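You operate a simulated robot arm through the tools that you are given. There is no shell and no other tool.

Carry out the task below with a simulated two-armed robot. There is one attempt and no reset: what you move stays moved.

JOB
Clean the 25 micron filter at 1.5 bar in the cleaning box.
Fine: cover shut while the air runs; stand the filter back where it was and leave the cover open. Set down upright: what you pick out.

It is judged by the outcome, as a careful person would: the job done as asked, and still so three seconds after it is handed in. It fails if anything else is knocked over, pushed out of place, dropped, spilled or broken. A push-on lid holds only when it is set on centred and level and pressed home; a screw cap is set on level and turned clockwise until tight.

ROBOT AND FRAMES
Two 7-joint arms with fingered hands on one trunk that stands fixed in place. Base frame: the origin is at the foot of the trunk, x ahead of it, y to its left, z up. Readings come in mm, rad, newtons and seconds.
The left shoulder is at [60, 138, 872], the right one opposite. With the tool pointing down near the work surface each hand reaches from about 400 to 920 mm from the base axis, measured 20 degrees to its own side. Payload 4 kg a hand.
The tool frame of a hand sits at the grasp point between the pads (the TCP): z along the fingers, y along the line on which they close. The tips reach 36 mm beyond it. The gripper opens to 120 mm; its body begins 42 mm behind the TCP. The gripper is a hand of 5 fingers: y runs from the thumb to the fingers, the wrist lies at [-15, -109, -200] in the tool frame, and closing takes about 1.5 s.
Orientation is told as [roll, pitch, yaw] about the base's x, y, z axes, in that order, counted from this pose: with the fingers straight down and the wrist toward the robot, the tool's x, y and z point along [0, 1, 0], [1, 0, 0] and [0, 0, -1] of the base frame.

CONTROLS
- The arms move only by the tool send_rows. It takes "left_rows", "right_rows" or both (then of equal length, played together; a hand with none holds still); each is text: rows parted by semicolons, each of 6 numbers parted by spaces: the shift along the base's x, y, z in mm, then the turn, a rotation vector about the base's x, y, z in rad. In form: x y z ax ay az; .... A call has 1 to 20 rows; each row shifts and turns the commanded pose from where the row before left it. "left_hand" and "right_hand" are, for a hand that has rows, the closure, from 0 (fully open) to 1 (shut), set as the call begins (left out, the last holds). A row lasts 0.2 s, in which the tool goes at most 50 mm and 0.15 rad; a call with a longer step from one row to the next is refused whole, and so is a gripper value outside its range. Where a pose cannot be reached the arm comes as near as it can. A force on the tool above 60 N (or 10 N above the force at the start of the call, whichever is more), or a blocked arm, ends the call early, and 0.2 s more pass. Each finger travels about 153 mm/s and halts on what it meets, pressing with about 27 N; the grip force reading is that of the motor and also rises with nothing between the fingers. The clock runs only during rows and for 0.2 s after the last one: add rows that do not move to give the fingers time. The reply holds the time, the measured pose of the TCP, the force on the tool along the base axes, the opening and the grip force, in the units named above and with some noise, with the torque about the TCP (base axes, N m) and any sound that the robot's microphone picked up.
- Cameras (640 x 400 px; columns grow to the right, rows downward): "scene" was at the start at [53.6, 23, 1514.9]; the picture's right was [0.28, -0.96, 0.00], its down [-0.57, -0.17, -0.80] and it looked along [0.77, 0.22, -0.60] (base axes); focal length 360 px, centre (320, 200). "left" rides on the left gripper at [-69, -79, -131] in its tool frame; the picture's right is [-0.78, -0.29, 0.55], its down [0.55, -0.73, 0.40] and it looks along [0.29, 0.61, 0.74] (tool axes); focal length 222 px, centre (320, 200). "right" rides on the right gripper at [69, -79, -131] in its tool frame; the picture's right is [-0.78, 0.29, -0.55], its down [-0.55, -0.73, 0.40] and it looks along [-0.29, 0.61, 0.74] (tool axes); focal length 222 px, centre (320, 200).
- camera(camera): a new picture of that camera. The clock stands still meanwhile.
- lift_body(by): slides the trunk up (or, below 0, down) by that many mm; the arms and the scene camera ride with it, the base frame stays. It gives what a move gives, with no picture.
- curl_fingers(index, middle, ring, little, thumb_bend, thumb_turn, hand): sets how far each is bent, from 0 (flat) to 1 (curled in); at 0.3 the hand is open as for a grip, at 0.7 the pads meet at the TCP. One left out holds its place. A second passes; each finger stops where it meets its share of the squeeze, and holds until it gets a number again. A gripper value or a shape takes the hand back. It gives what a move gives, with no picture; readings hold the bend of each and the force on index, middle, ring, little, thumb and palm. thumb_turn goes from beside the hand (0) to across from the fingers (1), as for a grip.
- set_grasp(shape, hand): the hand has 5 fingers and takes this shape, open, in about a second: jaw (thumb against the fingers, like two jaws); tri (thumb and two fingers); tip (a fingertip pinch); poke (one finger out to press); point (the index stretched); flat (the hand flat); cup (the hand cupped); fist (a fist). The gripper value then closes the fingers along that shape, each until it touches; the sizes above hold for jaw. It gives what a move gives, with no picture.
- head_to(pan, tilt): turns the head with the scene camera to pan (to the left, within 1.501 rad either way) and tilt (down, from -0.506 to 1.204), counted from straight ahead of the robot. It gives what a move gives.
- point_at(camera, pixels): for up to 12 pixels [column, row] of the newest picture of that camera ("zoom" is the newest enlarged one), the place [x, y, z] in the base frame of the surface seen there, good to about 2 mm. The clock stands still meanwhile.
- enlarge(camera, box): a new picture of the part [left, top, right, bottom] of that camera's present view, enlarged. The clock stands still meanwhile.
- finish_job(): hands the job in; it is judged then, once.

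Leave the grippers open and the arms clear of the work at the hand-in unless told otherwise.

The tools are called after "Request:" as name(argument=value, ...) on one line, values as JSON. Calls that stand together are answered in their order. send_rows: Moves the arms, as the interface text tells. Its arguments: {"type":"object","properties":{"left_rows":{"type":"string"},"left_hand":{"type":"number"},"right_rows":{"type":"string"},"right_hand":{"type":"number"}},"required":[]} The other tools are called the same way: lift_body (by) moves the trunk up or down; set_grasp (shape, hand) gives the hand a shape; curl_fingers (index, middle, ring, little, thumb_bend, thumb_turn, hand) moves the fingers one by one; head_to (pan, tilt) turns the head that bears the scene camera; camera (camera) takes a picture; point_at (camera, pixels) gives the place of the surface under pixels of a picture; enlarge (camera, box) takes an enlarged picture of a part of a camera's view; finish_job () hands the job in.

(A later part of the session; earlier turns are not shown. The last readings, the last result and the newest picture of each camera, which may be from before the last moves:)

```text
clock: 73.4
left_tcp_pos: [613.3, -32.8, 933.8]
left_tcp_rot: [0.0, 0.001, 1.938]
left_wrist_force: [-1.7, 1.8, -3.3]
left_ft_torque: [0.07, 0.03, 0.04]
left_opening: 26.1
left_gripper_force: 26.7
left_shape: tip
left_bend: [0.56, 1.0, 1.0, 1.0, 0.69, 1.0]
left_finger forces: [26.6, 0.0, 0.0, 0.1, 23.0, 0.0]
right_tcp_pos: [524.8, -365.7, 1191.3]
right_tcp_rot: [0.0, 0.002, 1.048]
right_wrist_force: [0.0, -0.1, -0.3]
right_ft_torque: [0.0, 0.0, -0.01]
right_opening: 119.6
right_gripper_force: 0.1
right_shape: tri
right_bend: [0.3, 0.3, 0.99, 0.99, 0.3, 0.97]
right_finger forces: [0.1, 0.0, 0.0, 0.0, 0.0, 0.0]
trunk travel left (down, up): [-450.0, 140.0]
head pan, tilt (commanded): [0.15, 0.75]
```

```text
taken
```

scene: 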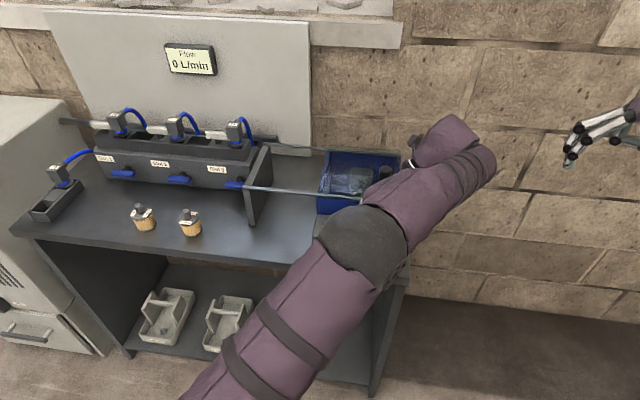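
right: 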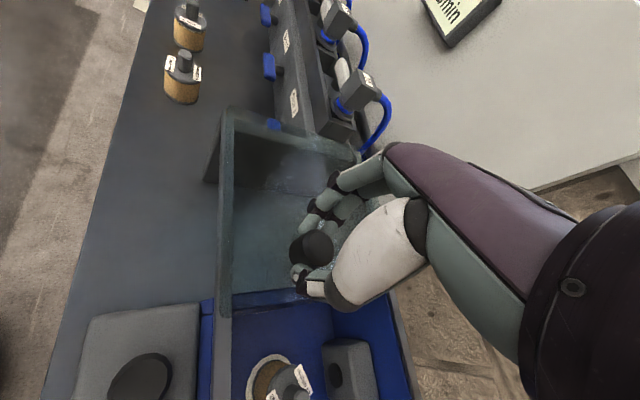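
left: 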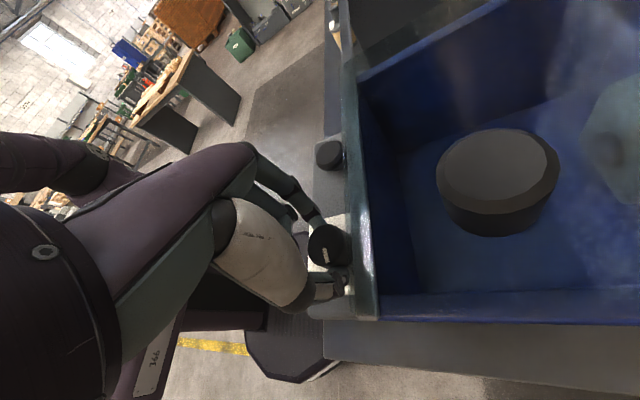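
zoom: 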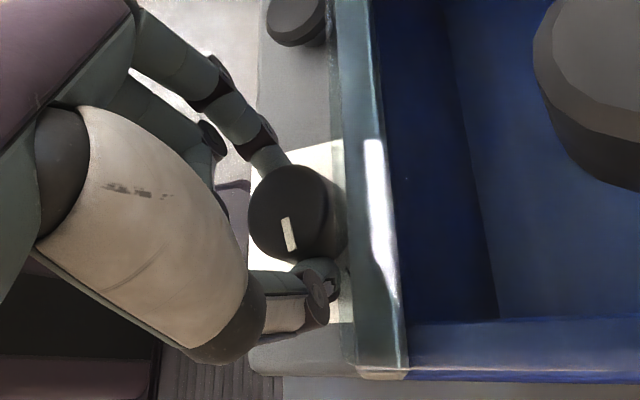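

The left hand reached yaw 1.94 with 45° turned. I open the pinch, rotate the hand back −45° in place around the knob, then look.

Request:
send_rows(left_rows="0 0 0 0 0 0; 0 0 0 0 0 0; 0 0 0 0 0 0; 0 0 0 0 0 0; 0 0 0 0 0 0", left_hand=0.55)

Request:
send_rows(left_rows="0 0.5 0 0 0 -0.131; 0 0.5 0 0 0 -0.131; 0 0.5 0 0 0 -0.131; 0 0.5 0 0 0 -0.131; 0.1 0.5 0 0 0 -0.131; 0.1 0.5 0 0 0 -0.131; 0 0 0 0 0 0")

Request:
enlarge(camera="left", box=[270, 150, 410, 330])

```text
clock: 74.6
left_tcp_pos: [614.0, -32.3, 935.6]
left_tcp_rot: [0.001, 0.0, 1.937]
left_wrist_force: [0.8, -0.1, -0.6]
left_ft_torque: [-0.02, 0.01, 0.0]
left_opening: 53.8
left_gripper_force: 0.0
left_shape: tip
left_bend: [0.45, 0.98, 0.99, 0.99, 0.61, 1.0]
left_finger forces: [0.0, 0.0, 0.0, 0.0, 0.0, 0.1]
right_tcp_pos: [524.4, -365.6, 1191.7]
right_tcp_rot: [0.0, 0.0, 1.048]
right_wrist_force: [-0.4, 0.0, 0.0]
right_ft_torque: [0.0, -0.01, -0.01]
right_opening: 119.7
right_gripper_force: 0.1
right_shape: tri
right_bend: [0.3, 0.3, 0.99, 0.99, 0.3, 0.97]
right_finger forces: [0.0, 0.1, 0.0, 0.0, 0.0, 0.0]
trunk travel left (down, up): [-450.0, 140.0]
head pan, tilt (commanded): [0.15, 0.75]
```

```text
clock: 76.2
left_tcp_pos: [614.3, -28.8, 935.2]
left_tcp_rot: [0.001, 0.002, 1.149]
left_wrist_force: [0.7, 0.0, -0.3]
left_ft_torque: [-0.02, 0.0, 0.03]
left_opening: 53.8
left_gripper_force: 0.0
left_shape: tip
left_bend: [0.45, 0.98, 0.99, 0.99, 0.61, 1.0]
left_finger forces: [0.0, 0.0, 0.0, 0.0, 0.0, 0.0]
right_tcp_pos: [526.7, -364.4, 1189.8]
right_tcp_rot: [0.0, 0.0, 1.047]
right_wrist_force: [0.3, -0.3, 0.1]
right_ft_torque: [0.02, 0.02, 0.04]
right_opening: 119.8
right_gripper_force: 0.0
right_shape: tri
right_bend: [0.3, 0.3, 0.99, 0.99, 0.3, 0.97]
right_finger forces: [0.0, 0.0, 0.0, 0.1, 0.0, 0.0]
trunk travel left (down, up): [-450.0, 140.0]
head pan, tilt (commanded): [0.15, 0.75]
```

```text
2.22 times, centred on (340, 240) of left
```

zoom: 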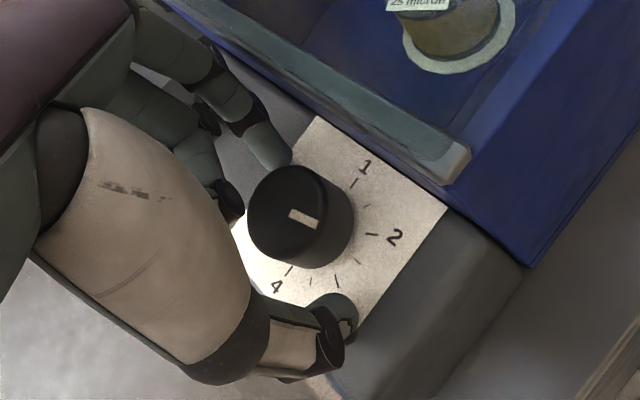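

Pointer now reads about 2.25 bar, as expected. I grip again and turn another +45°.

Request:
send_rows(left_rows="0 0 0 0 0 0; 0 0 0 0 0 0; 0 0 0 0 0 0; 0 0 0 0 0 0; 0 0 0 0 0 0", left_hand=0.95)

Request:
send_rows(left_rows="-0.1 -0.5 0 0 0 0.131; -0.1 -0.5 0 0 0 0.131; 0 -0.5 0 0 0 0.131; 0 -0.5 0 0 0 0.131; 0 -0.5 0 0 0 0.131; 0 -0.5 0 0 0 0.131; 0 0 0 0 0 0")

Request:
send_rows(left_rows="0 0 0 0 0 0; 0 0 0 0 0 0; 0 0 0 0 0 0; 0 0 0 0 0 0; 0 0 0 0 0 0", left_hand=0.55)

Request:
send_rows(left_rows="0 0.5 0 0 0 -0.131; 0 0.5 0 0 0 -0.131; 0 0.5 0 0 0 -0.131; 0 0.5 0 0 0 -0.131; 0.1 0.5 0 0 0 -0.131; 0.1 0.5 0 0 0 -0.131; 0 0 0 0 0 0")

Request:
enlarge(camera="left", box=[290, 190, 380, 290])

```text
clock: 77.4
left_tcp_pos: [613.2, -28.3, 934.7]
left_tcp_rot: [-0.001, 0.0, 1.151]
left_wrist_force: [-2.3, 0.9, -1.0]
left_ft_torque: [0.05, 0.03, -0.03]
left_opening: 26.0
left_gripper_force: 26.8
left_shape: tip
left_bend: [0.56, 1.0, 1.0, 1.0, 0.69, 1.0]
left_finger forces: [24.6, 0.0, 0.0, 0.0, 23.5, 0.1]
right_tcp_pos: [524.6, -365.1, 1191.6]
right_tcp_rot: [0.0, 0.001, 1.047]
right_wrist_force: [0.4, 0.2, -0.2]
right_ft_torque: [-0.01, -0.02, -0.04]
right_opening: 119.8
right_gripper_force: 0.3
right_shape: tri
right_bend: [0.3, 0.3, 0.99, 0.99, 0.3, 0.97]
right_finger forces: [0.1, 0.0, 0.0, 0.1, 0.0, 0.1]
trunk travel left (down, up): [-450.0, 140.0]
head pan, tilt (commanded): [0.15, 0.75]
```

```text
clock: 79.0
left_tcp_pos: [612.7, -32.8, 935.3]
left_tcp_rot: [0.001, 0.0, 1.938]
left_wrist_force: [-0.9, 3.7, -0.1]
left_ft_torque: [0.12, 0.03, 0.0]
left_opening: 26.1
left_gripper_force: 26.8
left_shape: tip
left_bend: [0.56, 1.0, 1.0, 1.0, 0.69, 1.0]
left_finger forces: [27.4, 0.0, 0.1, 0.0, 23.1, 0.1]
right_tcp_pos: [524.9, -365.1, 1191.2]
right_tcp_rot: [-0.001, 0.0, 1.048]
right_wrist_force: [-0.3, 0.1, 0.2]
right_ft_torque: [0.01, -0.02, 0.03]
right_opening: 119.6
right_gripper_force: 0.1
right_shape: tri
right_bend: [0.3, 0.3, 0.99, 0.99, 0.3, 0.97]
right_finger forces: [0.1, 0.0, 0.0, 0.0, 0.0, 0.0]
trunk travel left (down, up): [-450.0, 140.0]
head pan, tilt (commanded): [0.15, 0.75]
```

```text
clock: 80.2
left_tcp_pos: [613.4, -33.2, 934.1]
left_tcp_rot: [0.0, 0.0, 1.938]
left_wrist_force: [0.4, 1.2, 0.3]
left_ft_torque: [-0.01, -0.02, -0.02]
left_opening: 53.7
left_gripper_force: 0.1
left_shape: tip
left_bend: [0.45, 0.98, 0.99, 0.99, 0.61, 1.0]
left_finger forces: [0.1, 0.0, 0.1, 0.0, 0.1, 0.0]
right_tcp_pos: [523.9, -365.1, 1190.9]
right_tcp_rot: [0.001, 0.0, 1.047]
right_wrist_force: [0.1, 0.5, 0.9]
right_ft_torque: [0.05, 0.01, 0.03]
right_opening: 119.7
right_gripper_force: 0.1
right_shape: tri
right_bend: [0.3, 0.3, 0.99, 0.99, 0.3, 0.97]
right_finger forces: [0.0, 0.0, 0.0, 0.1, 0.0, 0.1]
trunk travel left (down, up): [-450.0, 140.0]
head pan, tilt (commanded): [0.15, 0.75]
```

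```text
clock: 81.8
left_tcp_pos: [614.5, -28.8, 936.2]
left_tcp_rot: [0.001, 0.0, 1.149]
left_wrist_force: [0.3, -0.7, -0.7]
left_ft_torque: [0.01, 0.0, -0.05]
left_opening: 53.9
left_gripper_force: 0.1
left_shape: tip
left_bend: [0.45, 0.98, 0.99, 0.99, 0.61, 1.0]
left_finger forces: [0.0, 0.0, 0.0, 0.1, 0.0, 0.0]
right_tcp_pos: [524.9, -364.2, 1190.4]
right_tcp_rot: [0.002, 0.001, 1.048]
right_wrist_force: [0.2, 0.3, -0.8]
right_ft_torque: [-0.01, -0.01, -0.01]
right_opening: 119.7
right_gripper_force: 0.1
right_shape: tri
right_bend: [0.3, 0.3, 0.99, 0.99, 0.3, 0.97]
right_finger forces: [0.0, 0.0, 0.1, 0.0, 0.0, 0.0]
trunk travel left (down, up): [-450.0, 140.0]
head pan, tilt (commanded): [0.15, 0.75]
```

```text
4.00 times, centred on (335, 240) of left
```

zoom: 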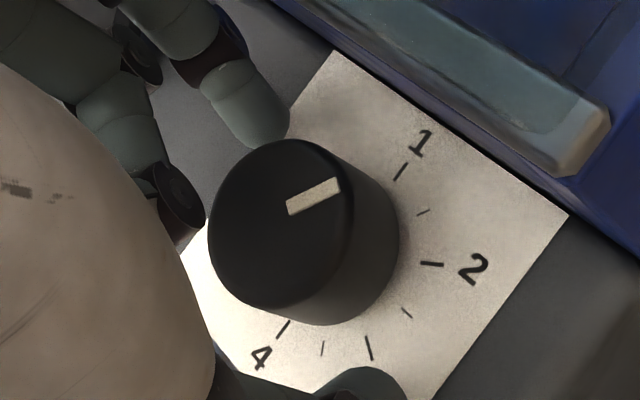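

The pointer now aligns with the 1.5 half-tick. I lift the left hand off and retreat, to verify from the scene camera.

Request:
send_rows(left_rows="0 0 15 0 0 0; 0 0 30 0 0 0; 0 0 40 0 0 0; 0 0 40 0 0 0; -14 39.4 9 0 0 -0.04; -14 39.4 9 0 0 -0.04; -14 39.4 9 0 0 -0.04; -14 39.4 9 0 0 -0.04; -14 39.4 9 0 0 -0.04; -14 39.4 9 0 0 -0.04; -14 39.4 9 0 0 -0.04; -14 39.4 9 0 0 -0.04; -14 39.4 9 0 0 -0.04; -14 39.4 9 0 0 -0.04; -14 39.4 9 0 0 -0.04; -14 39.4 9 0 0 -0.04; -14 39.4 9 0 0 -0.04; 0 0 0 0 0 0")

Request:
enlarge(camera="scene", box=[355, 212, 400, 245])

Request:
point_at(camera="zoom", pixels=[[311, 117], [340, 110], [380, 80]])

Request:
camera(camera="scene")

```text
clock: 85.6
left_tcp_pos: [431.3, 481.7, 1178.1]
left_tcp_rot: [0.001, -0.001, 0.631]
left_wrist_force: [-0.5, 0.2, -0.5]
left_ft_torque: [0.04, -0.02, 0.03]
left_opening: 54.0
left_gripper_force: 0.1
left_shape: tip
left_bend: [0.45, 0.98, 0.99, 0.99, 0.61, 1.0]
left_finger forces: [0.1, 0.0, 0.1, 0.0, 0.1, 0.1]
right_tcp_pos: [525.3, -366.9, 1191.7]
right_tcp_rot: [0.0, -0.001, 1.048]
right_wrist_force: [0.0, 0.4, 0.1]
right_ft_torque: [0.0, -0.02, 0.02]
right_opening: 120.1
right_gripper_force: 0.1
right_shape: tri
right_bend: [0.3, 0.3, 0.99, 0.99, 0.3, 0.97]
right_finger forces: [0.1, 0.1, 0.0, 0.0, 0.0, 0.0]
trunk travel left (down, up): [-450.0, 140.0]
head pan, tilt (commanded): [0.15, 0.75]
```

```text
12.12 times, centred on (378, 228) of scene
```

zoom: 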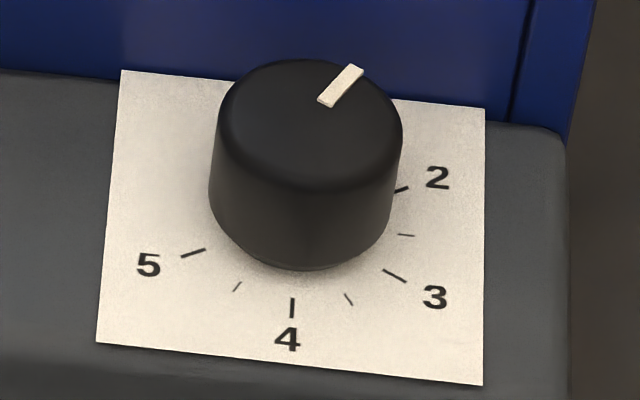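

```text
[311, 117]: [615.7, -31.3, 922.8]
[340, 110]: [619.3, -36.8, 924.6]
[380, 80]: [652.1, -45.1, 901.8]
```

```text
taken
```

scene: 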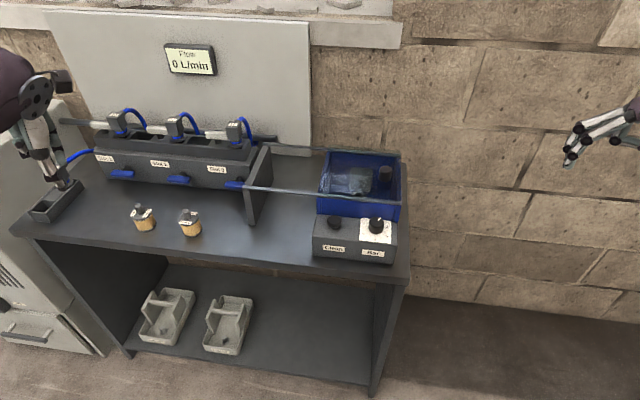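

The pointer direction matches the 1.5 tick (opposite the 4.5 tick) within about 2°. Next the Clean button at about (616.5, 62, 919). I set the right hand to "poke" and see where the fingertip is.

Request:
set_grasp(shape="poke", hand="right")

Request:
camera(camera="right")

Request:
enlarge(camera="right", box=[220, 120, 440, 370])

Request:
enlarge(camera="scene", box=[315, 205, 360, 245])

Request:
point_at(camera="zoom", pixels=[[265, 130], [220, 130], [310, 130], [265, 110], [265, 170], [400, 250], [150, 200], [265, 200]])

```text
clock: 86.5
left_tcp_pos: [431.7, 481.6, 1177.3]
left_tcp_rot: [0.002, -0.001, 0.631]
left_wrist_force: [-0.7, -0.1, 0.1]
left_ft_torque: [0.02, 0.03, -0.01]
left_opening: 53.7
left_gripper_force: 0.0
left_shape: tip
left_bend: [0.45, 0.98, 0.99, 0.99, 0.61, 1.0]
left_finger forces: [0.0, 0.1, 0.1, 0.1, 0.0, 0.0]
right_tcp_pos: [524.5, -365.3, 1191.3]
right_tcp_rot: [0.001, 0.0, 1.046]
right_wrist_force: [0.2, 0.0, -0.2]
right_ft_torque: [0.0, 0.0, -0.02]
right_opening: 0.0
right_gripper_force: 0.1
right_shape: poke
right_bend: [0.7, 0.7, 0.99, 0.99, 1.0, 1.0]
right_finger forces: [0.0, 0.0, 0.0, 0.1, 0.1, 0.1]
trunk travel left (down, up): [-450.0, 140.0]
head pan, tilt (commanded): [0.15, 0.75]
```

```text
taken
```

right: 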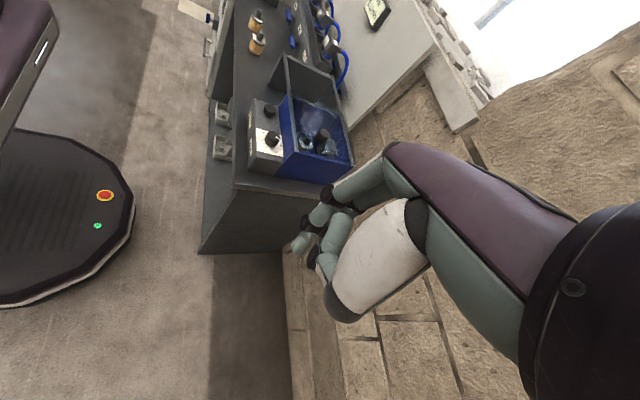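

```text
1.60 times, centred on (330, 245) of right
```

zoom: 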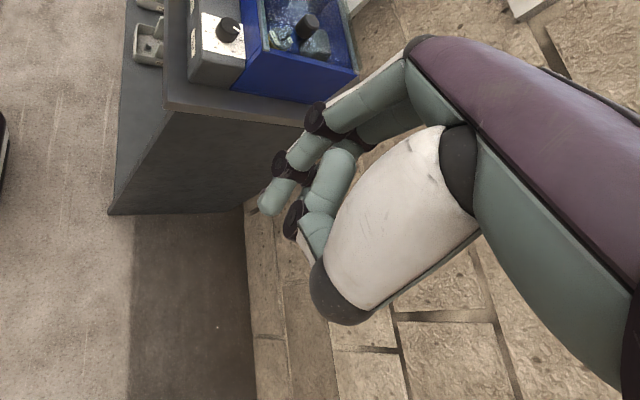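

```text
10.00 times, centred on (338, 225) of scene
```

zoom: 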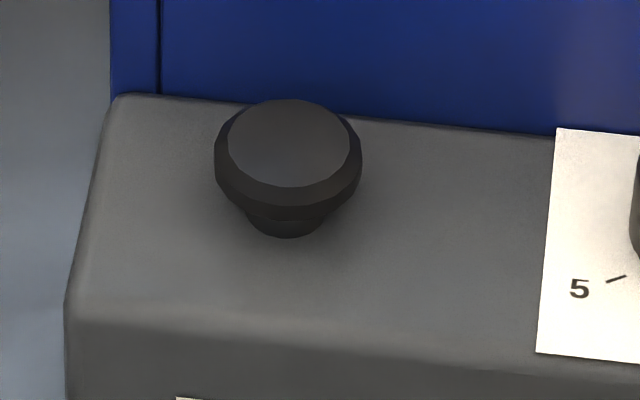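

```text
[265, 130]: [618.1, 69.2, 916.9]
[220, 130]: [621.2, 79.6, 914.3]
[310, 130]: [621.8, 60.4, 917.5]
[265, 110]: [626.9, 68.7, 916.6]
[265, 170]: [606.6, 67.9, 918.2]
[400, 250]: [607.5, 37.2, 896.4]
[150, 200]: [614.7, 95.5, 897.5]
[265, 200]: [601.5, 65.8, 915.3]
```

The button's centre is about (616, 64) with its top at z 917. I measure the poke fingertip at right-camera (297, 247) relative to the TCP.

Request:
point_at(camera="right", pixels=[[297, 247], [294, 243], [301, 243], [297, 251], [308, 238], [305, 228], [312, 258], [300, 237], [322, 250], [318, 275]])

Request:
enlarge(camera="scene", box=[530, 80, 640, 200])

```text
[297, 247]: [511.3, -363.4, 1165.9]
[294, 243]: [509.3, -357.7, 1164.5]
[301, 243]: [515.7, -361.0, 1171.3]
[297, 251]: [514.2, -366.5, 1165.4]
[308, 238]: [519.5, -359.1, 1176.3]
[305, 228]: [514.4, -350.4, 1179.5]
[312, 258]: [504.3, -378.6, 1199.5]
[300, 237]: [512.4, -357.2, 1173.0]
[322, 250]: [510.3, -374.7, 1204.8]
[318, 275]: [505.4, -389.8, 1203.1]
```

```text
3.33 times, centred on (585, 140) of scene
```

zoom: 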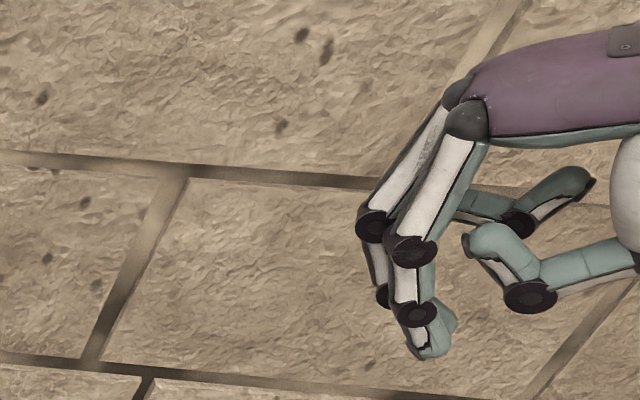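

In poke shape index and middle point down together, tips ~30 mm below the TCP. As with the dial, the left hand has better clearance at the box edge, so I set the left hand to poke and bring it over the button at z≈1040.

Request:
set_grasp(shape="poke", hand="left")

Request:
send_rows(left_rows="16.5 -37.9 -12.5 0 0 0.047; 16.5 -37.9 -12.5 0 0 0.047; 16.5 -37.9 -12.5 0 0 0.047; 16.5 -37.9 -12.5 0 0 0.047; 16.5 -37.9 -12.5 0 0 0.047; 16.5 -37.9 -12.5 0 0 0.047; 16.5 -37.9 -12.5 0 0 0.047; 16.5 -37.9 -12.5 0 0 0.047; 16.5 -37.9 -12.5 0 0 0.047; 16.5 -37.9 -12.5 0 0 0.047; 16.5 -37.9 -12.5 0 0 0.047; 0 0 0 0 0 0")

Request:
camera(camera="left")

Request:
enlarge(camera="left", box=[240, 130, 440, 350])

Request:
camera(camera="scene")

```text
clock: 87.4
left_tcp_pos: [430.8, 482.1, 1176.5]
left_tcp_rot: [-0.001, -0.001, 0.63]
left_wrist_force: [1.1, 0.0, 0.0]
left_ft_torque: [0.0, 0.0, -0.03]
left_opening: 0.0
left_gripper_force: 0.0
left_shape: poke
left_bend: [0.7, 0.7, 0.99, 0.99, 1.0, 1.0]
left_finger forces: [0.0, 0.1, 0.1, 0.1, 0.1, 0.0]
right_tcp_pos: [525.2, -365.4, 1191.4]
right_tcp_rot: [0.001, 0.0, 1.047]
right_wrist_force: [-1.1, 0.5, 0.1]
right_ft_torque: [0.01, -0.03, -0.03]
right_opening: 0.2
right_gripper_force: 0.1
right_shape: poke
right_bend: [0.7, 0.7, 0.99, 0.99, 1.0, 1.0]
right_finger forces: [0.0, 0.1, 0.1, 0.1, 0.0, 0.0]
trunk travel left (down, up): [-450.0, 140.0]
head pan, tilt (commanded): [0.15, 0.75]
```

```text
clock: 90.0
left_tcp_pos: [615.0, 65.5, 1038.5]
left_tcp_rot: [0.001, 0.0, 1.151]
left_wrist_force: [0.7, 0.7, 0.5]
left_ft_torque: [0.02, -0.01, -0.02]
left_opening: 0.0
left_gripper_force: 0.0
left_shape: poke
left_bend: [0.7, 0.7, 0.99, 0.99, 1.0, 1.0]
left_finger forces: [0.1, 0.0, 0.0, 0.0, 0.0, 0.0]
right_tcp_pos: [524.5, -364.9, 1190.9]
right_tcp_rot: [-0.001, 0.001, 1.048]
right_wrist_force: [-0.2, 0.3, 0.0]
right_ft_torque: [-0.02, 0.02, 0.01]
right_opening: 0.0
right_gripper_force: 0.0
right_shape: poke
right_bend: [0.7, 0.7, 0.99, 0.99, 1.0, 1.0]
right_finger forces: [0.0, 0.0, 0.0, 0.0, 0.0, 0.0]
trunk travel left (down, up): [-450.0, 140.0]
head pan, tilt (commanded): [0.15, 0.75]
```

```text
taken
```

left: 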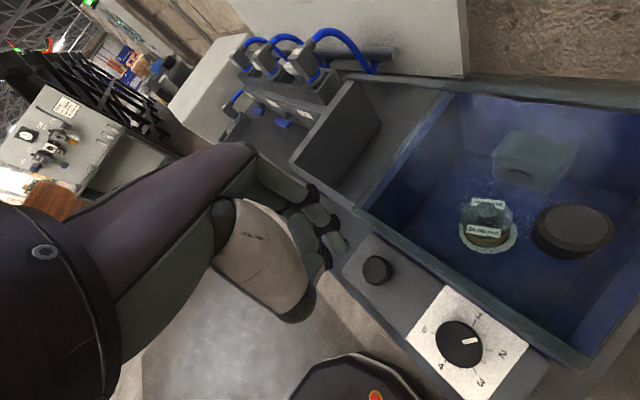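

```text
1.82 times, centred on (340, 240) of left
```

zoom: 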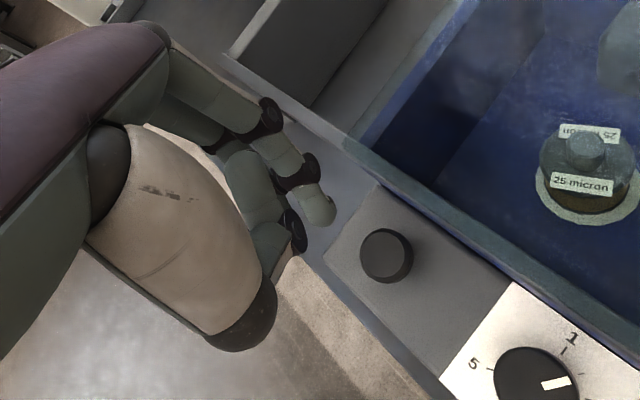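

```text
taken
```

scene: 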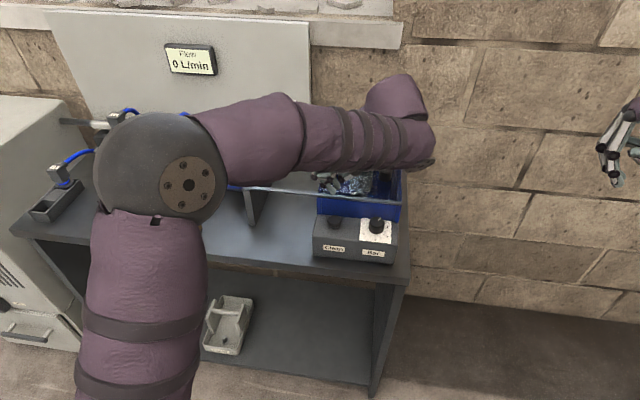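

I measure the fingertip (343, 251) and the button top (377, 268) in the hand camera.

Request:
point_at(camera="left", pixels=[[343, 251], [345, 246], [340, 255], [335, 250], [346, 252], [377, 268], [363, 268], [390, 268], [376, 257], [376, 281], [325, 262], [328, 268]])

```text
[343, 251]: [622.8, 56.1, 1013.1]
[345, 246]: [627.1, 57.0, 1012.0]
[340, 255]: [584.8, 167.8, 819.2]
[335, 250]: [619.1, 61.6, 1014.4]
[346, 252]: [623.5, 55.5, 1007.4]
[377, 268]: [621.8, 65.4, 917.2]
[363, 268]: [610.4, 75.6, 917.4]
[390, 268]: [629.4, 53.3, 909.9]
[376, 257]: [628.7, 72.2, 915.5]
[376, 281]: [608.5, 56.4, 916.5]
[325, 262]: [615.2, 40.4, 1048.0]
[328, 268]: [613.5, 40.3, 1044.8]
```

I check the index's outermost joints against the cover edge before going down.

Request:
point_at(camera="left", pixels=[[313, 190], [315, 195], [330, 225], [333, 222], [337, 232], [320, 205], [325, 215], [308, 185], [300, 175], [344, 240]])

```text
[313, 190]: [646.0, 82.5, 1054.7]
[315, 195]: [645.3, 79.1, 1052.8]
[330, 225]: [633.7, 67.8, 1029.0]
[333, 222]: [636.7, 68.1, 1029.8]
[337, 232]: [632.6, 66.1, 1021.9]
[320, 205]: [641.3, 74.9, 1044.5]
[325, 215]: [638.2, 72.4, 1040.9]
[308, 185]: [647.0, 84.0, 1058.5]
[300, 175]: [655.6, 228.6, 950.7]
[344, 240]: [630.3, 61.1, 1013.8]
```

The index's knuckle would come near the cover edge, so I add +0.4 rad of yaw (fingers along +y), centre the fingertips on the button and go to z≈962.

Request:
send_rows(left_rows="0.4 1 0 0 0 0.13; 0.4 1 0 0 0 0.13; 0.4 1.1 0 0 0 0.14; 0 0 -25 0 0 0; 0 0 -25 0 0 0; 0 0 -26 0 0 0; 0 0 0 0 0 0")

Request:
camera(camera="left")

Request:
enlarge(camera="left", box=[260, 150, 420, 330])

Request:
camera(camera="scene")

```text
clock: 91.6
left_tcp_pos: [613.9, 69.4, 962.0]
left_tcp_rot: [-0.001, 0.0, 1.548]
left_wrist_force: [-0.4, 0.5, -0.8]
left_ft_torque: [0.0, -0.04, -0.02]
left_opening: 0.0
left_gripper_force: 0.0
left_shape: poke
left_bend: [0.7, 0.7, 0.99, 0.99, 1.0, 1.0]
left_finger forces: [0.1, 0.1, 0.0, 0.0, 0.1, 0.0]
right_tcp_pos: [524.7, -365.5, 1190.5]
right_tcp_rot: [0.0, 0.001, 1.048]
right_wrist_force: [0.2, -0.5, 0.4]
right_ft_torque: [0.01, -0.01, 0.02]
right_opening: 0.0
right_gripper_force: 0.0
right_shape: poke
right_bend: [0.7, 0.7, 0.99, 0.99, 1.0, 1.0]
right_finger forces: [0.0, 0.0, 0.0, 0.0, 0.0, 0.1]
trunk travel left (down, up): [-450.0, 140.0]
head pan, tilt (commanded): [0.15, 0.75]
```

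```text
taken
```

left: 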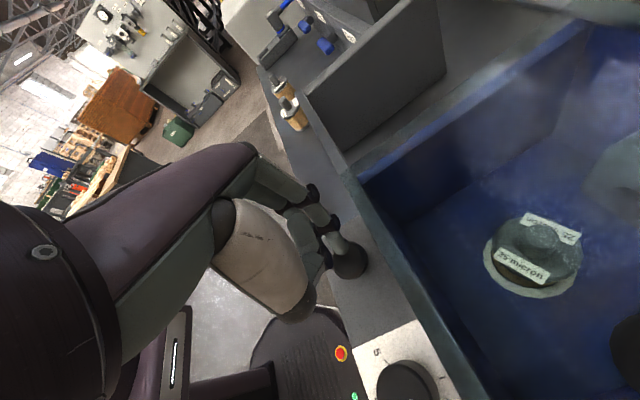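

```text
2.22 times, centred on (340, 240) of left
```

zoom: 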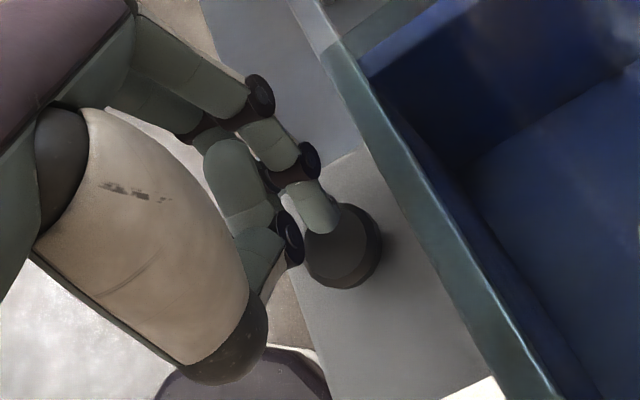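

```text
taken
```

scene: 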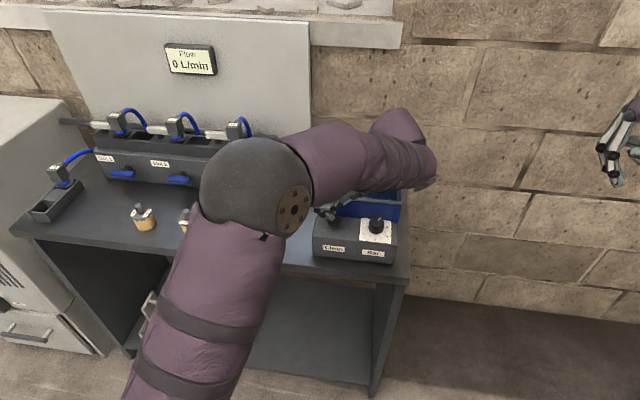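

Request:
point_at(camera="zoom", pixels=[[322, 222], [315, 200], [330, 226], [310, 225], [350, 240], [375, 240], [345, 275], [312, 262], [365, 215]])

Request:
enlarge(camera="scene", box=[310, 190, 410, 265])

```text
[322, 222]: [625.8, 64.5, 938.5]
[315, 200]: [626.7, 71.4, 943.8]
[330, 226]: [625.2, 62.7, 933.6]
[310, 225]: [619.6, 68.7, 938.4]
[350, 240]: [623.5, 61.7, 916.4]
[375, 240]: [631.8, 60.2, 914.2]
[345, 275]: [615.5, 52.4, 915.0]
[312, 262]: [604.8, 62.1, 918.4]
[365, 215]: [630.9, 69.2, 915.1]
```

```text
5.33 times, centred on (360, 228) of scene
```

zoom: 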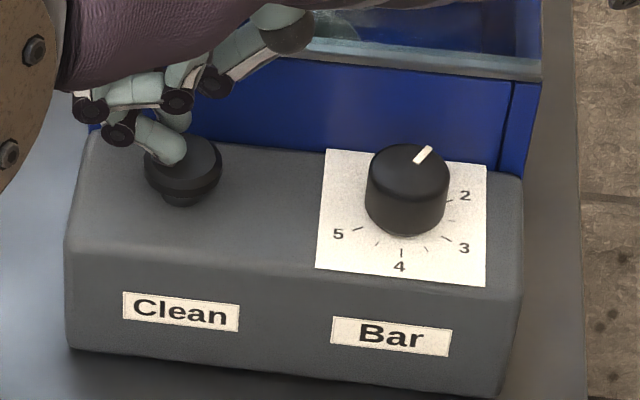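

The fingertips are centred over the button. I lower 12 mm, then press in small steps watching the force and the Flow display.

Request:
send_rows(left_rows="0 -2 -6 0 0 0; 0 0 -4 0 0 0; 0 0 -2 0 0 0; 0 0 0 0 0 0")

Request:
send_rows(left_rows="0 0 -2 0 0 0; 0 0 0 0 0 0")

Request:
send_rows(left_rows="0 0 -2 0 0 0; 0 0 0 0 0 0")

Request:
enlarge(camera="scene", box=[310, 190, 410, 265])

```text
clock: 92.6
left_tcp_pos: [614.7, 68.1, 950.9]
left_tcp_rot: [0.0, 0.0, 1.549]
left_wrist_force: [-0.1, -0.3, 2.5]
left_ft_torque: [0.04, 0.02, -0.03]
left_opening: 0.1
left_gripper_force: 0.0
left_shape: poke
left_bend: [0.7, 0.7, 0.99, 0.99, 1.0, 1.0]
left_finger forces: [2.6, 0.1, 0.0, 0.0, 0.0, 0.1]
right_tcp_pos: [524.9, -364.9, 1190.0]
right_tcp_rot: [0.001, 0.001, 1.047]
right_wrist_force: [0.5, 0.1, -0.5]
right_ft_torque: [-0.03, 0.02, 0.0]
right_opening: 0.0
right_gripper_force: 0.0
right_shape: poke
right_bend: [0.7, 0.7, 0.99, 0.99, 1.0, 1.0]
right_finger forces: [0.0, 0.0, 0.0, 0.0, 0.0, 0.1]
trunk travel left (down, up): [-450.0, 140.0]
head pan, tilt (commanded): [0.15, 0.75]
```

```text
clock: 93.2
left_tcp_pos: [613.3, 68.5, 950.2]
left_tcp_rot: [-0.001, -0.001, 1.548]
left_wrist_force: [0.3, 1.3, 4.0]
left_ft_torque: [0.05, 0.0, -0.01]
left_opening: 0.0
left_gripper_force: 0.0
left_shape: poke
left_bend: [0.7, 0.7, 0.99, 0.99, 1.0, 1.0]
left_finger forces: [4.1, 0.0, 0.0, 0.1, 0.0, 0.1]
right_tcp_pos: [525.3, -365.5, 1192.5]
right_tcp_rot: [0.0, 0.0, 1.048]
right_wrist_force: [-0.2, 0.3, -0.8]
right_ft_torque: [0.03, -0.03, 0.01]
right_opening: 0.0
right_gripper_force: 0.1
right_shape: poke
right_bend: [0.7, 0.7, 0.99, 0.99, 1.0, 1.0]
right_finger forces: [0.0, 0.0, 0.0, 0.1, 0.0, 0.0]
trunk travel left (down, up): [-450.0, 140.0]
head pan, tilt (commanded): [0.15, 0.75]
heard: click
```

```text
clock: 93.8
left_tcp_pos: [613.4, 68.9, 948.5]
left_tcp_rot: [0.0, 0.0, 1.548]
left_wrist_force: [-0.1, 1.2, 5.9]
left_ft_torque: [0.09, -0.06, -0.01]
left_opening: 0.0
left_gripper_force: 0.1
left_shape: poke
left_bend: [0.7, 0.7, 0.99, 0.99, 1.0, 1.0]
left_finger forces: [6.1, 0.0, 0.0, 0.1, 0.0, 0.0]
right_tcp_pos: [523.4, -365.2, 1192.3]
right_tcp_rot: [-0.002, 0.0, 1.046]
right_wrist_force: [0.0, -0.2, 0.9]
right_ft_torque: [0.0, 0.0, 0.01]
right_opening: 0.1
right_gripper_force: 0.1
right_shape: poke
right_bend: [0.7, 0.7, 0.99, 0.99, 1.0, 1.0]
right_finger forces: [0.1, 0.1, 0.0, 0.0, 0.1, 0.0]
trunk travel left (down, up): [-450.0, 140.0]
head pan, tilt (commanded): [0.15, 0.75]
```

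```text
5.33 times, centred on (360, 228) of scene
```

zoom: 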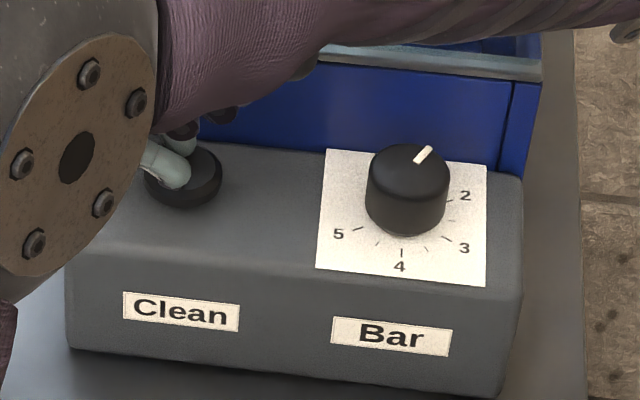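

A click was heard while pressing (about 4–6 N). I look at the Flow display.

Request:
enlarge(camera="scene", box=[150, 30, 240, 90])

Request:
camera(camera="left")

```text
6.67 times, centred on (195, 60) of scene
```

zoom: 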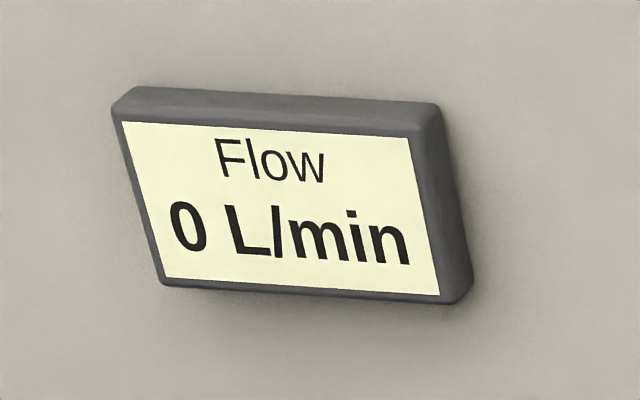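

```text
taken
```

left: 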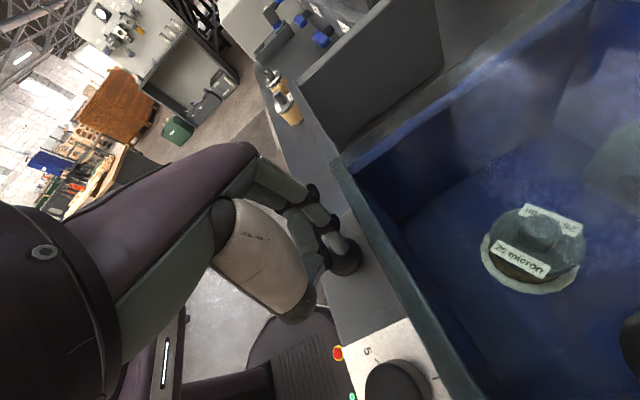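

Flow shows 0 and only a click was heard so far. I hold the press for one second to see whether air is heard.

Request:
send_rows(left_rows="0 0 0 0 0 0; 0 0 0 0 0 0; 0 0 0 0 0 0; 0 0 0 0 0 0; 0 0 0 0 0 0")

Request:
enlarge(camera="scene", box=[150, 30, 240, 90])

Request:
enlarge(camera="scene", box=[300, 130, 420, 265])

```text
clock: 95.0
left_tcp_pos: [614.3, 66.7, 947.6]
left_tcp_rot: [0.0, 0.002, 1.549]
left_wrist_force: [0.7, 2.0, 6.5]
left_ft_torque: [0.1, -0.05, 0.01]
left_opening: 0.0
left_gripper_force: 0.2
left_shape: poke
left_bend: [0.7, 0.7, 0.99, 0.99, 1.0, 1.0]
left_finger forces: [6.9, 0.1, 0.0, 0.0, 0.0, 0.0]
right_tcp_pos: [524.6, -364.5, 1192.2]
right_tcp_rot: [-0.001, 0.0, 1.048]
right_wrist_force: [0.0, 0.4, 1.0]
right_ft_torque: [-0.04, 0.01, 0.01]
right_opening: 0.0
right_gripper_force: 0.1
right_shape: poke
right_bend: [0.7, 0.7, 0.99, 0.99, 1.0, 1.0]
right_finger forces: [0.0, 0.0, 0.0, 0.0, 0.0, 0.0]
trunk travel left (down, up): [-450.0, 140.0]
head pan, tilt (commanded): [0.15, 0.75]
```

```text
6.67 times, centred on (195, 60) of scene
```

zoom: 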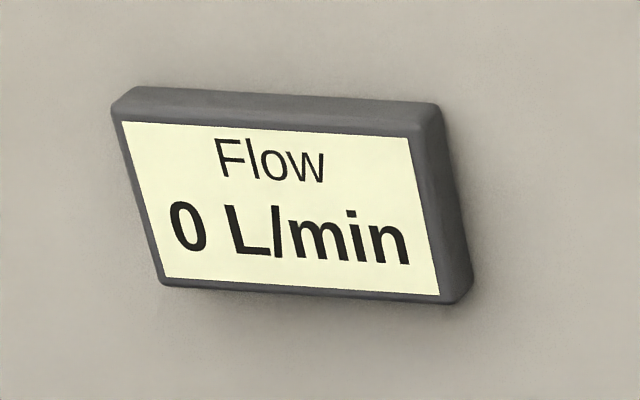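

```text
2.96 times, centred on (360, 198) of scene
```

zoom: 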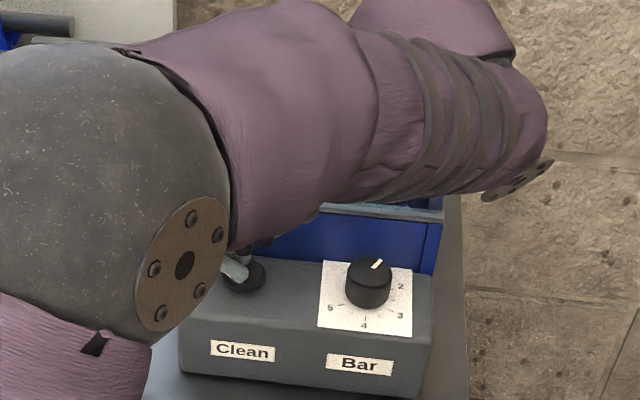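

I look at the filter through the cover from the hand camera for any sign of air or change.

Request:
enlarge(camera="left", box=[460, 180, 620, 320])

Request:
enlarge(camera="right", box=[220, 60, 380, 200])

```text
2.86 times, centred on (540, 250) of left
```

zoom: 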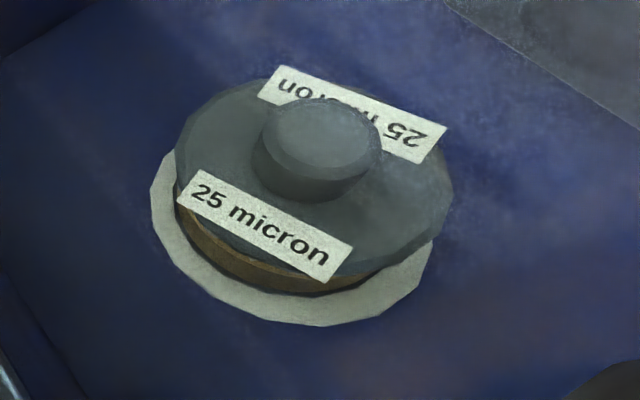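

```text
2.86 times, centred on (300, 130) of right
```

zoom: 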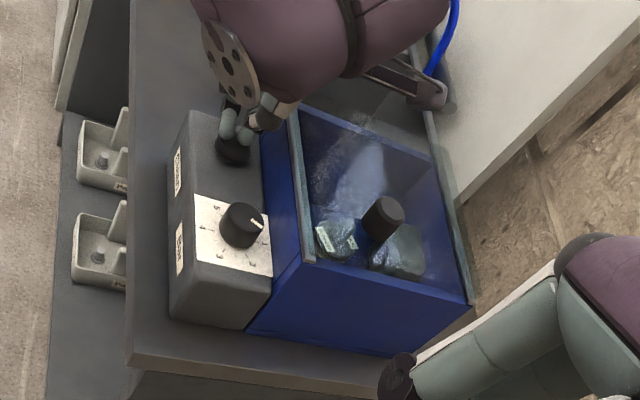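

Only a click so far. I press deeper in 2 mm steps to see if the button has further travel.

Request:
send_rows(left_rows="0 0 -2 0 0 0; 0 0 0 0 0 0")

Request:
send_rows(left_rows="0 0 -2 0 0 0; 0 0 0 0 0 0; 0 0 0 0 0 0")

Request:
enlarge(camera="right", box=[220, 60, 380, 200])

```text
clock: 95.6
left_tcp_pos: [614.4, 66.8, 947.1]
left_tcp_rot: [-0.004, 0.0, 1.547]
left_wrist_force: [-0.9, 2.5, 15.4]
left_ft_torque: [0.13, -0.07, 0.01]
left_opening: 0.0
left_gripper_force: 0.0
left_shape: poke
left_bend: [0.7, 0.7, 0.99, 0.99, 1.0, 1.0]
left_finger forces: [15.8, 0.0, 0.0, 0.0, 0.0, 0.0]
right_tcp_pos: [525.1, -365.4, 1192.3]
right_tcp_rot: [0.001, -0.001, 1.048]
right_wrist_force: [0.0, -0.3, -0.3]
right_ft_torque: [-0.03, 0.01, 0.0]
right_opening: 0.0
right_gripper_force: 0.0
right_shape: poke
right_bend: [0.7, 0.7, 0.99, 0.99, 1.0, 1.0]
right_finger forces: [0.1, 0.0, 0.0, 0.0, 0.0, 0.0]
trunk travel left (down, up): [-450.0, 140.0]
head pan, tilt (commanded): [0.15, 0.75]
```

```text
clock: 96.4
left_tcp_pos: [614.2, 68.0, 944.9]
left_tcp_rot: [-0.005, 0.001, 1.546]
left_wrist_force: [4.9, 4.4, 28.4]
left_ft_torque: [0.16, -0.35, 0.02]
left_opening: 0.0
left_gripper_force: 0.1
left_shape: poke
left_bend: [0.7, 0.7, 0.99, 0.99, 1.0, 1.0]
left_finger forces: [28.1, 0.0, 0.1, 0.0, 0.0, 0.1]
right_tcp_pos: [523.6, -364.9, 1191.4]
right_tcp_rot: [-0.002, -0.001, 1.046]
right_wrist_force: [-0.5, 0.2, 0.1]
right_ft_torque: [-0.04, -0.01, -0.01]
right_opening: 0.0
right_gripper_force: 0.0
right_shape: poke
right_bend: [0.7, 0.7, 0.99, 0.99, 1.0, 1.0]
right_finger forces: [0.0, 0.1, 0.0, 0.0, 0.0, 0.0]
trunk travel left (down, up): [-450.0, 140.0]
head pan, tilt (commanded): [0.15, 0.75]
```

```text
2.86 times, centred on (300, 130) of right
```

zoom: 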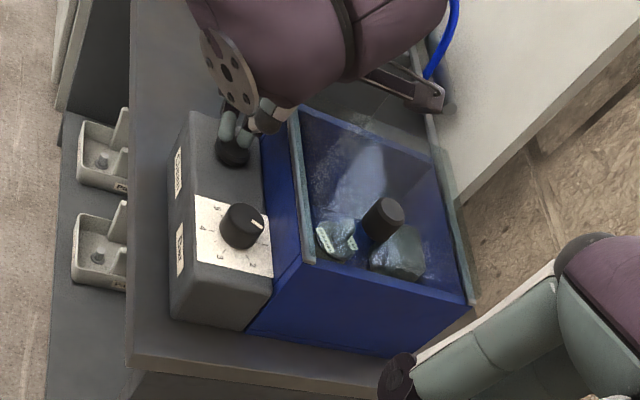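

The button bottomed out (28 N) with no further sound. I release it and listen for what happens next.

Request:
send_rows(left_rows="0 0 4 0 0 0; 0 0 6 0 0 0; 0 0 5 0 0 0; 0 0 0 0 0 0")

Request:
enlarge(camera="scene", box=[150, 30, 240, 90])

Request:
enlarge(camera="right", box=[220, 60, 380, 200])

Request:
send_rows(left_rows="0 0 0 0 0 0; 0 0 0 0 0 0; 0 0 0 0 0 0; 0 0 0 0 0 0; 0 0 0 0 0 0")

```text
clock: 97.4
left_tcp_pos: [614.0, 67.2, 956.4]
left_tcp_rot: [0.002, 0.001, 1.55]
left_wrist_force: [-0.1, -0.3, 0.1]
left_ft_torque: [-0.02, 0.0, 0.0]
left_opening: 0.1
left_gripper_force: 0.0
left_shape: poke
left_bend: [0.7, 0.7, 0.99, 0.99, 1.0, 1.0]
left_finger forces: [0.0, 0.0, 0.1, 0.0, 0.0, 0.1]
right_tcp_pos: [525.3, -366.1, 1192.1]
right_tcp_rot: [-0.001, 0.001, 1.045]
right_wrist_force: [-1.1, -0.1, 0.5]
right_ft_torque: [0.03, 0.0, -0.02]
right_opening: 0.0
right_gripper_force: 0.2
right_shape: poke
right_bend: [0.7, 0.7, 0.99, 0.99, 1.0, 1.0]
right_finger forces: [0.1, 0.0, 0.0, 0.0, 0.0, 0.1]
trunk travel left (down, up): [-450.0, 140.0]
head pan, tilt (commanded): [0.15, 0.75]
```

```text
6.67 times, centred on (195, 60) of scene
```

zoom: 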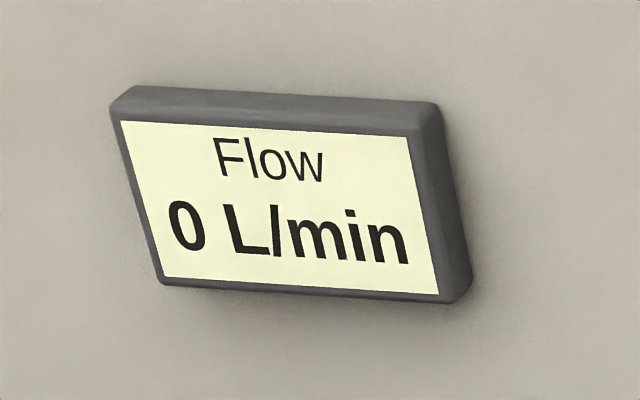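

```text
2.86 times, centred on (300, 130) of right
```

zoom: 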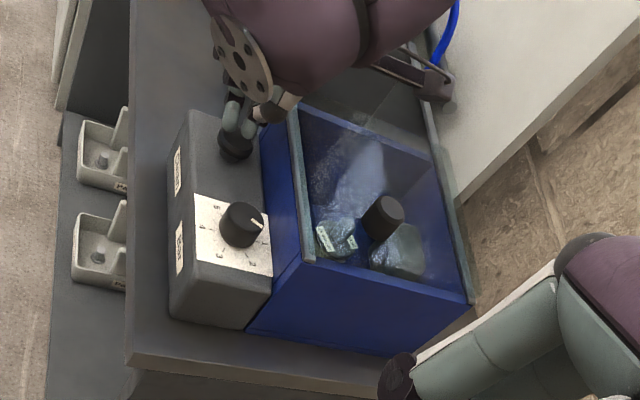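

```text
clock: 98.6
left_tcp_pos: [614.8, 66.9, 957.9]
left_tcp_rot: [0.002, 0.0, 1.548]
left_wrist_force: [-0.5, -0.3, 0.4]
left_ft_torque: [0.03, -0.01, -0.01]
left_opening: 0.2
left_gripper_force: 0.0
left_shape: poke
left_bend: [0.7, 0.7, 0.99, 0.99, 1.0, 1.0]
left_finger forces: [0.0, 0.0, 0.0, 0.1, 0.1, 0.1]
right_tcp_pos: [524.2, -365.2, 1192.5]
right_tcp_rot: [0.001, 0.0, 1.047]
right_wrist_force: [0.7, -0.1, -0.1]
right_ft_torque: [0.03, -0.01, -0.03]
right_opening: 0.0
right_gripper_force: 0.0
right_shape: poke
right_bend: [0.7, 0.7, 0.99, 0.99, 1.0, 1.0]
right_finger forces: [0.0, 0.0, 0.1, 0.1, 0.1, 0.0]
trunk travel left (down, up): [-450.0, 140.0]
head pan, tilt (commanded): [0.15, 0.75]
```

No more sounds. I look closely at the filter and the cover's closure from the right camera.

Request:
enlarge(camera="right", box=[285, 110, 345, 160])

Request:
enlarge(camera="left", box=[460, 180, 620, 320])

```text
8.00 times, centred on (315, 135) of right
```

zoom: 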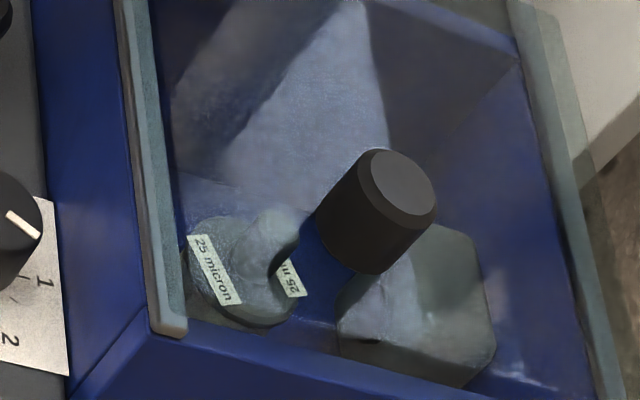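

```text
2.86 times, centred on (540, 250) of left
```

zoom: 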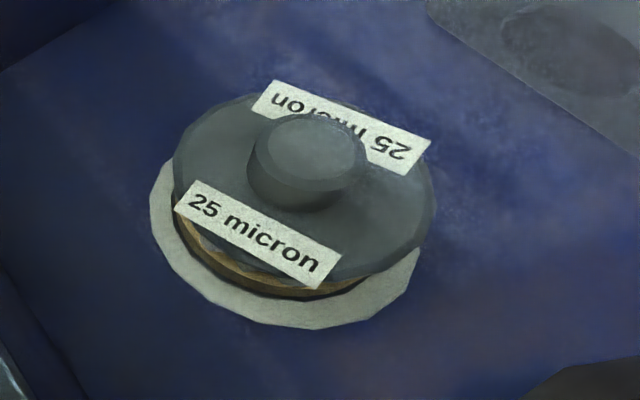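

Nothing conclusive. A second press does no harm (cover shut, 1.5 bar set) in any button logic, so I press again, hold about 2 s, release and wait.

Request:
send_rows(left_rows="0 0 -4 0 0 0; 0 0 -3 0 0 0; 0 0 -2 0 0 0; 0 0 -1.5 0 0 0; 0 0 0 0 0 0")

Request:
enlarge(camera="right", box=[285, 110, 345, 160])

Request:
send_rows(left_rows="0 0 0 0 0 0; 0 0 0 0 0 0; 0 0 0 0 0 0; 0 0 0 0 0 0; 0 0 0 0 0 0; 0 0 0 0 0 0; 0 0 0 0 0 0; 0 0 0 0 0 0")

Request:
camera(camera="scene")

```text
clock: 99.8
left_tcp_pos: [614.7, 66.1, 947.2]
left_tcp_rot: [0.002, 0.0, 1.548]
left_wrist_force: [-0.1, 0.7, 6.2]
left_ft_torque: [0.02, -0.04, -0.01]
left_opening: 0.0
left_gripper_force: 0.0
left_shape: poke
left_bend: [0.7, 0.7, 0.99, 0.99, 1.0, 1.0]
left_finger forces: [5.5, 0.1, 0.0, 0.1, 0.1, 0.0]
right_tcp_pos: [524.2, -364.5, 1192.0]
right_tcp_rot: [0.0, 0.001, 1.046]
right_wrist_force: [-0.3, -0.2, 0.6]
right_ft_torque: [-0.01, 0.0, 0.0]
right_opening: 0.0
right_gripper_force: 0.0
right_shape: poke
right_bend: [0.7, 0.7, 0.99, 0.99, 1.0, 1.0]
right_finger forces: [0.1, 0.0, 0.1, 0.1, 0.1, 0.1]
trunk travel left (down, up): [-450.0, 140.0]
head pan, tilt (commanded): [0.15, 0.75]
heard: click
```

```text
8.00 times, centred on (315, 135) of right
```

zoom: 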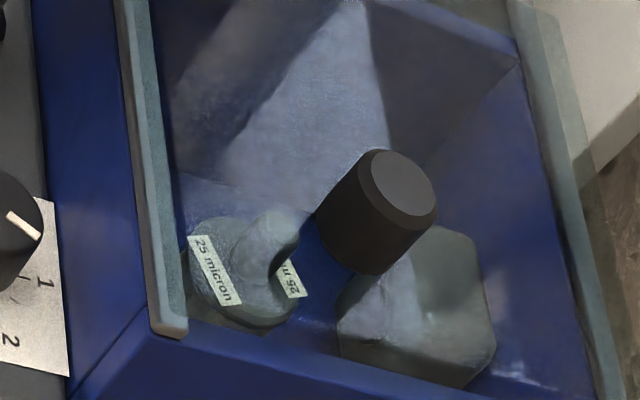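

```text
clock: 101.6
left_tcp_pos: [614.2, 66.9, 948.7]
left_tcp_rot: [-0.001, -0.002, 1.546]
left_wrist_force: [0.7, 1.7, 5.9]
left_ft_torque: [0.08, -0.08, 0.03]
left_opening: 0.0
left_gripper_force: 0.0
left_shape: poke
left_bend: [0.7, 0.7, 0.99, 0.99, 1.0, 1.0]
left_finger forces: [6.2, 0.1, 0.1, 0.0, 0.0, 0.0]
right_tcp_pos: [525.1, -365.3, 1190.6]
right_tcp_rot: [0.0, 0.0, 1.047]
right_wrist_force: [-0.1, 0.0, 0.6]
right_ft_torque: [0.02, -0.03, 0.02]
right_opening: 0.0
right_gripper_force: 0.1
right_shape: poke
right_bend: [0.7, 0.7, 0.99, 0.99, 1.0, 1.0]
right_finger forces: [0.0, 0.0, 0.0, 0.0, 0.1, 0.0]
trunk travel left (down, up): [-450.0, 140.0]
head pan, tilt (commanded): [0.15, 0.75]
```

```text
taken
```

scene: 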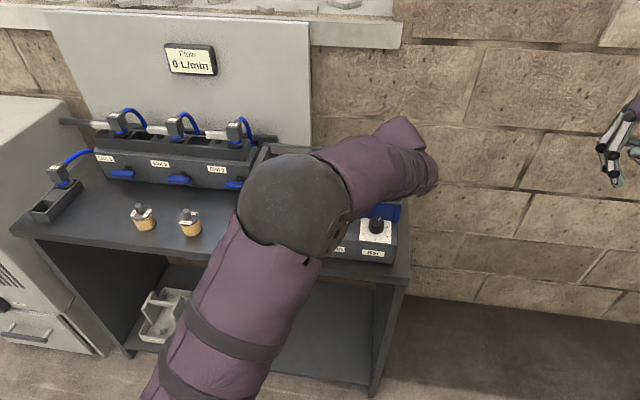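

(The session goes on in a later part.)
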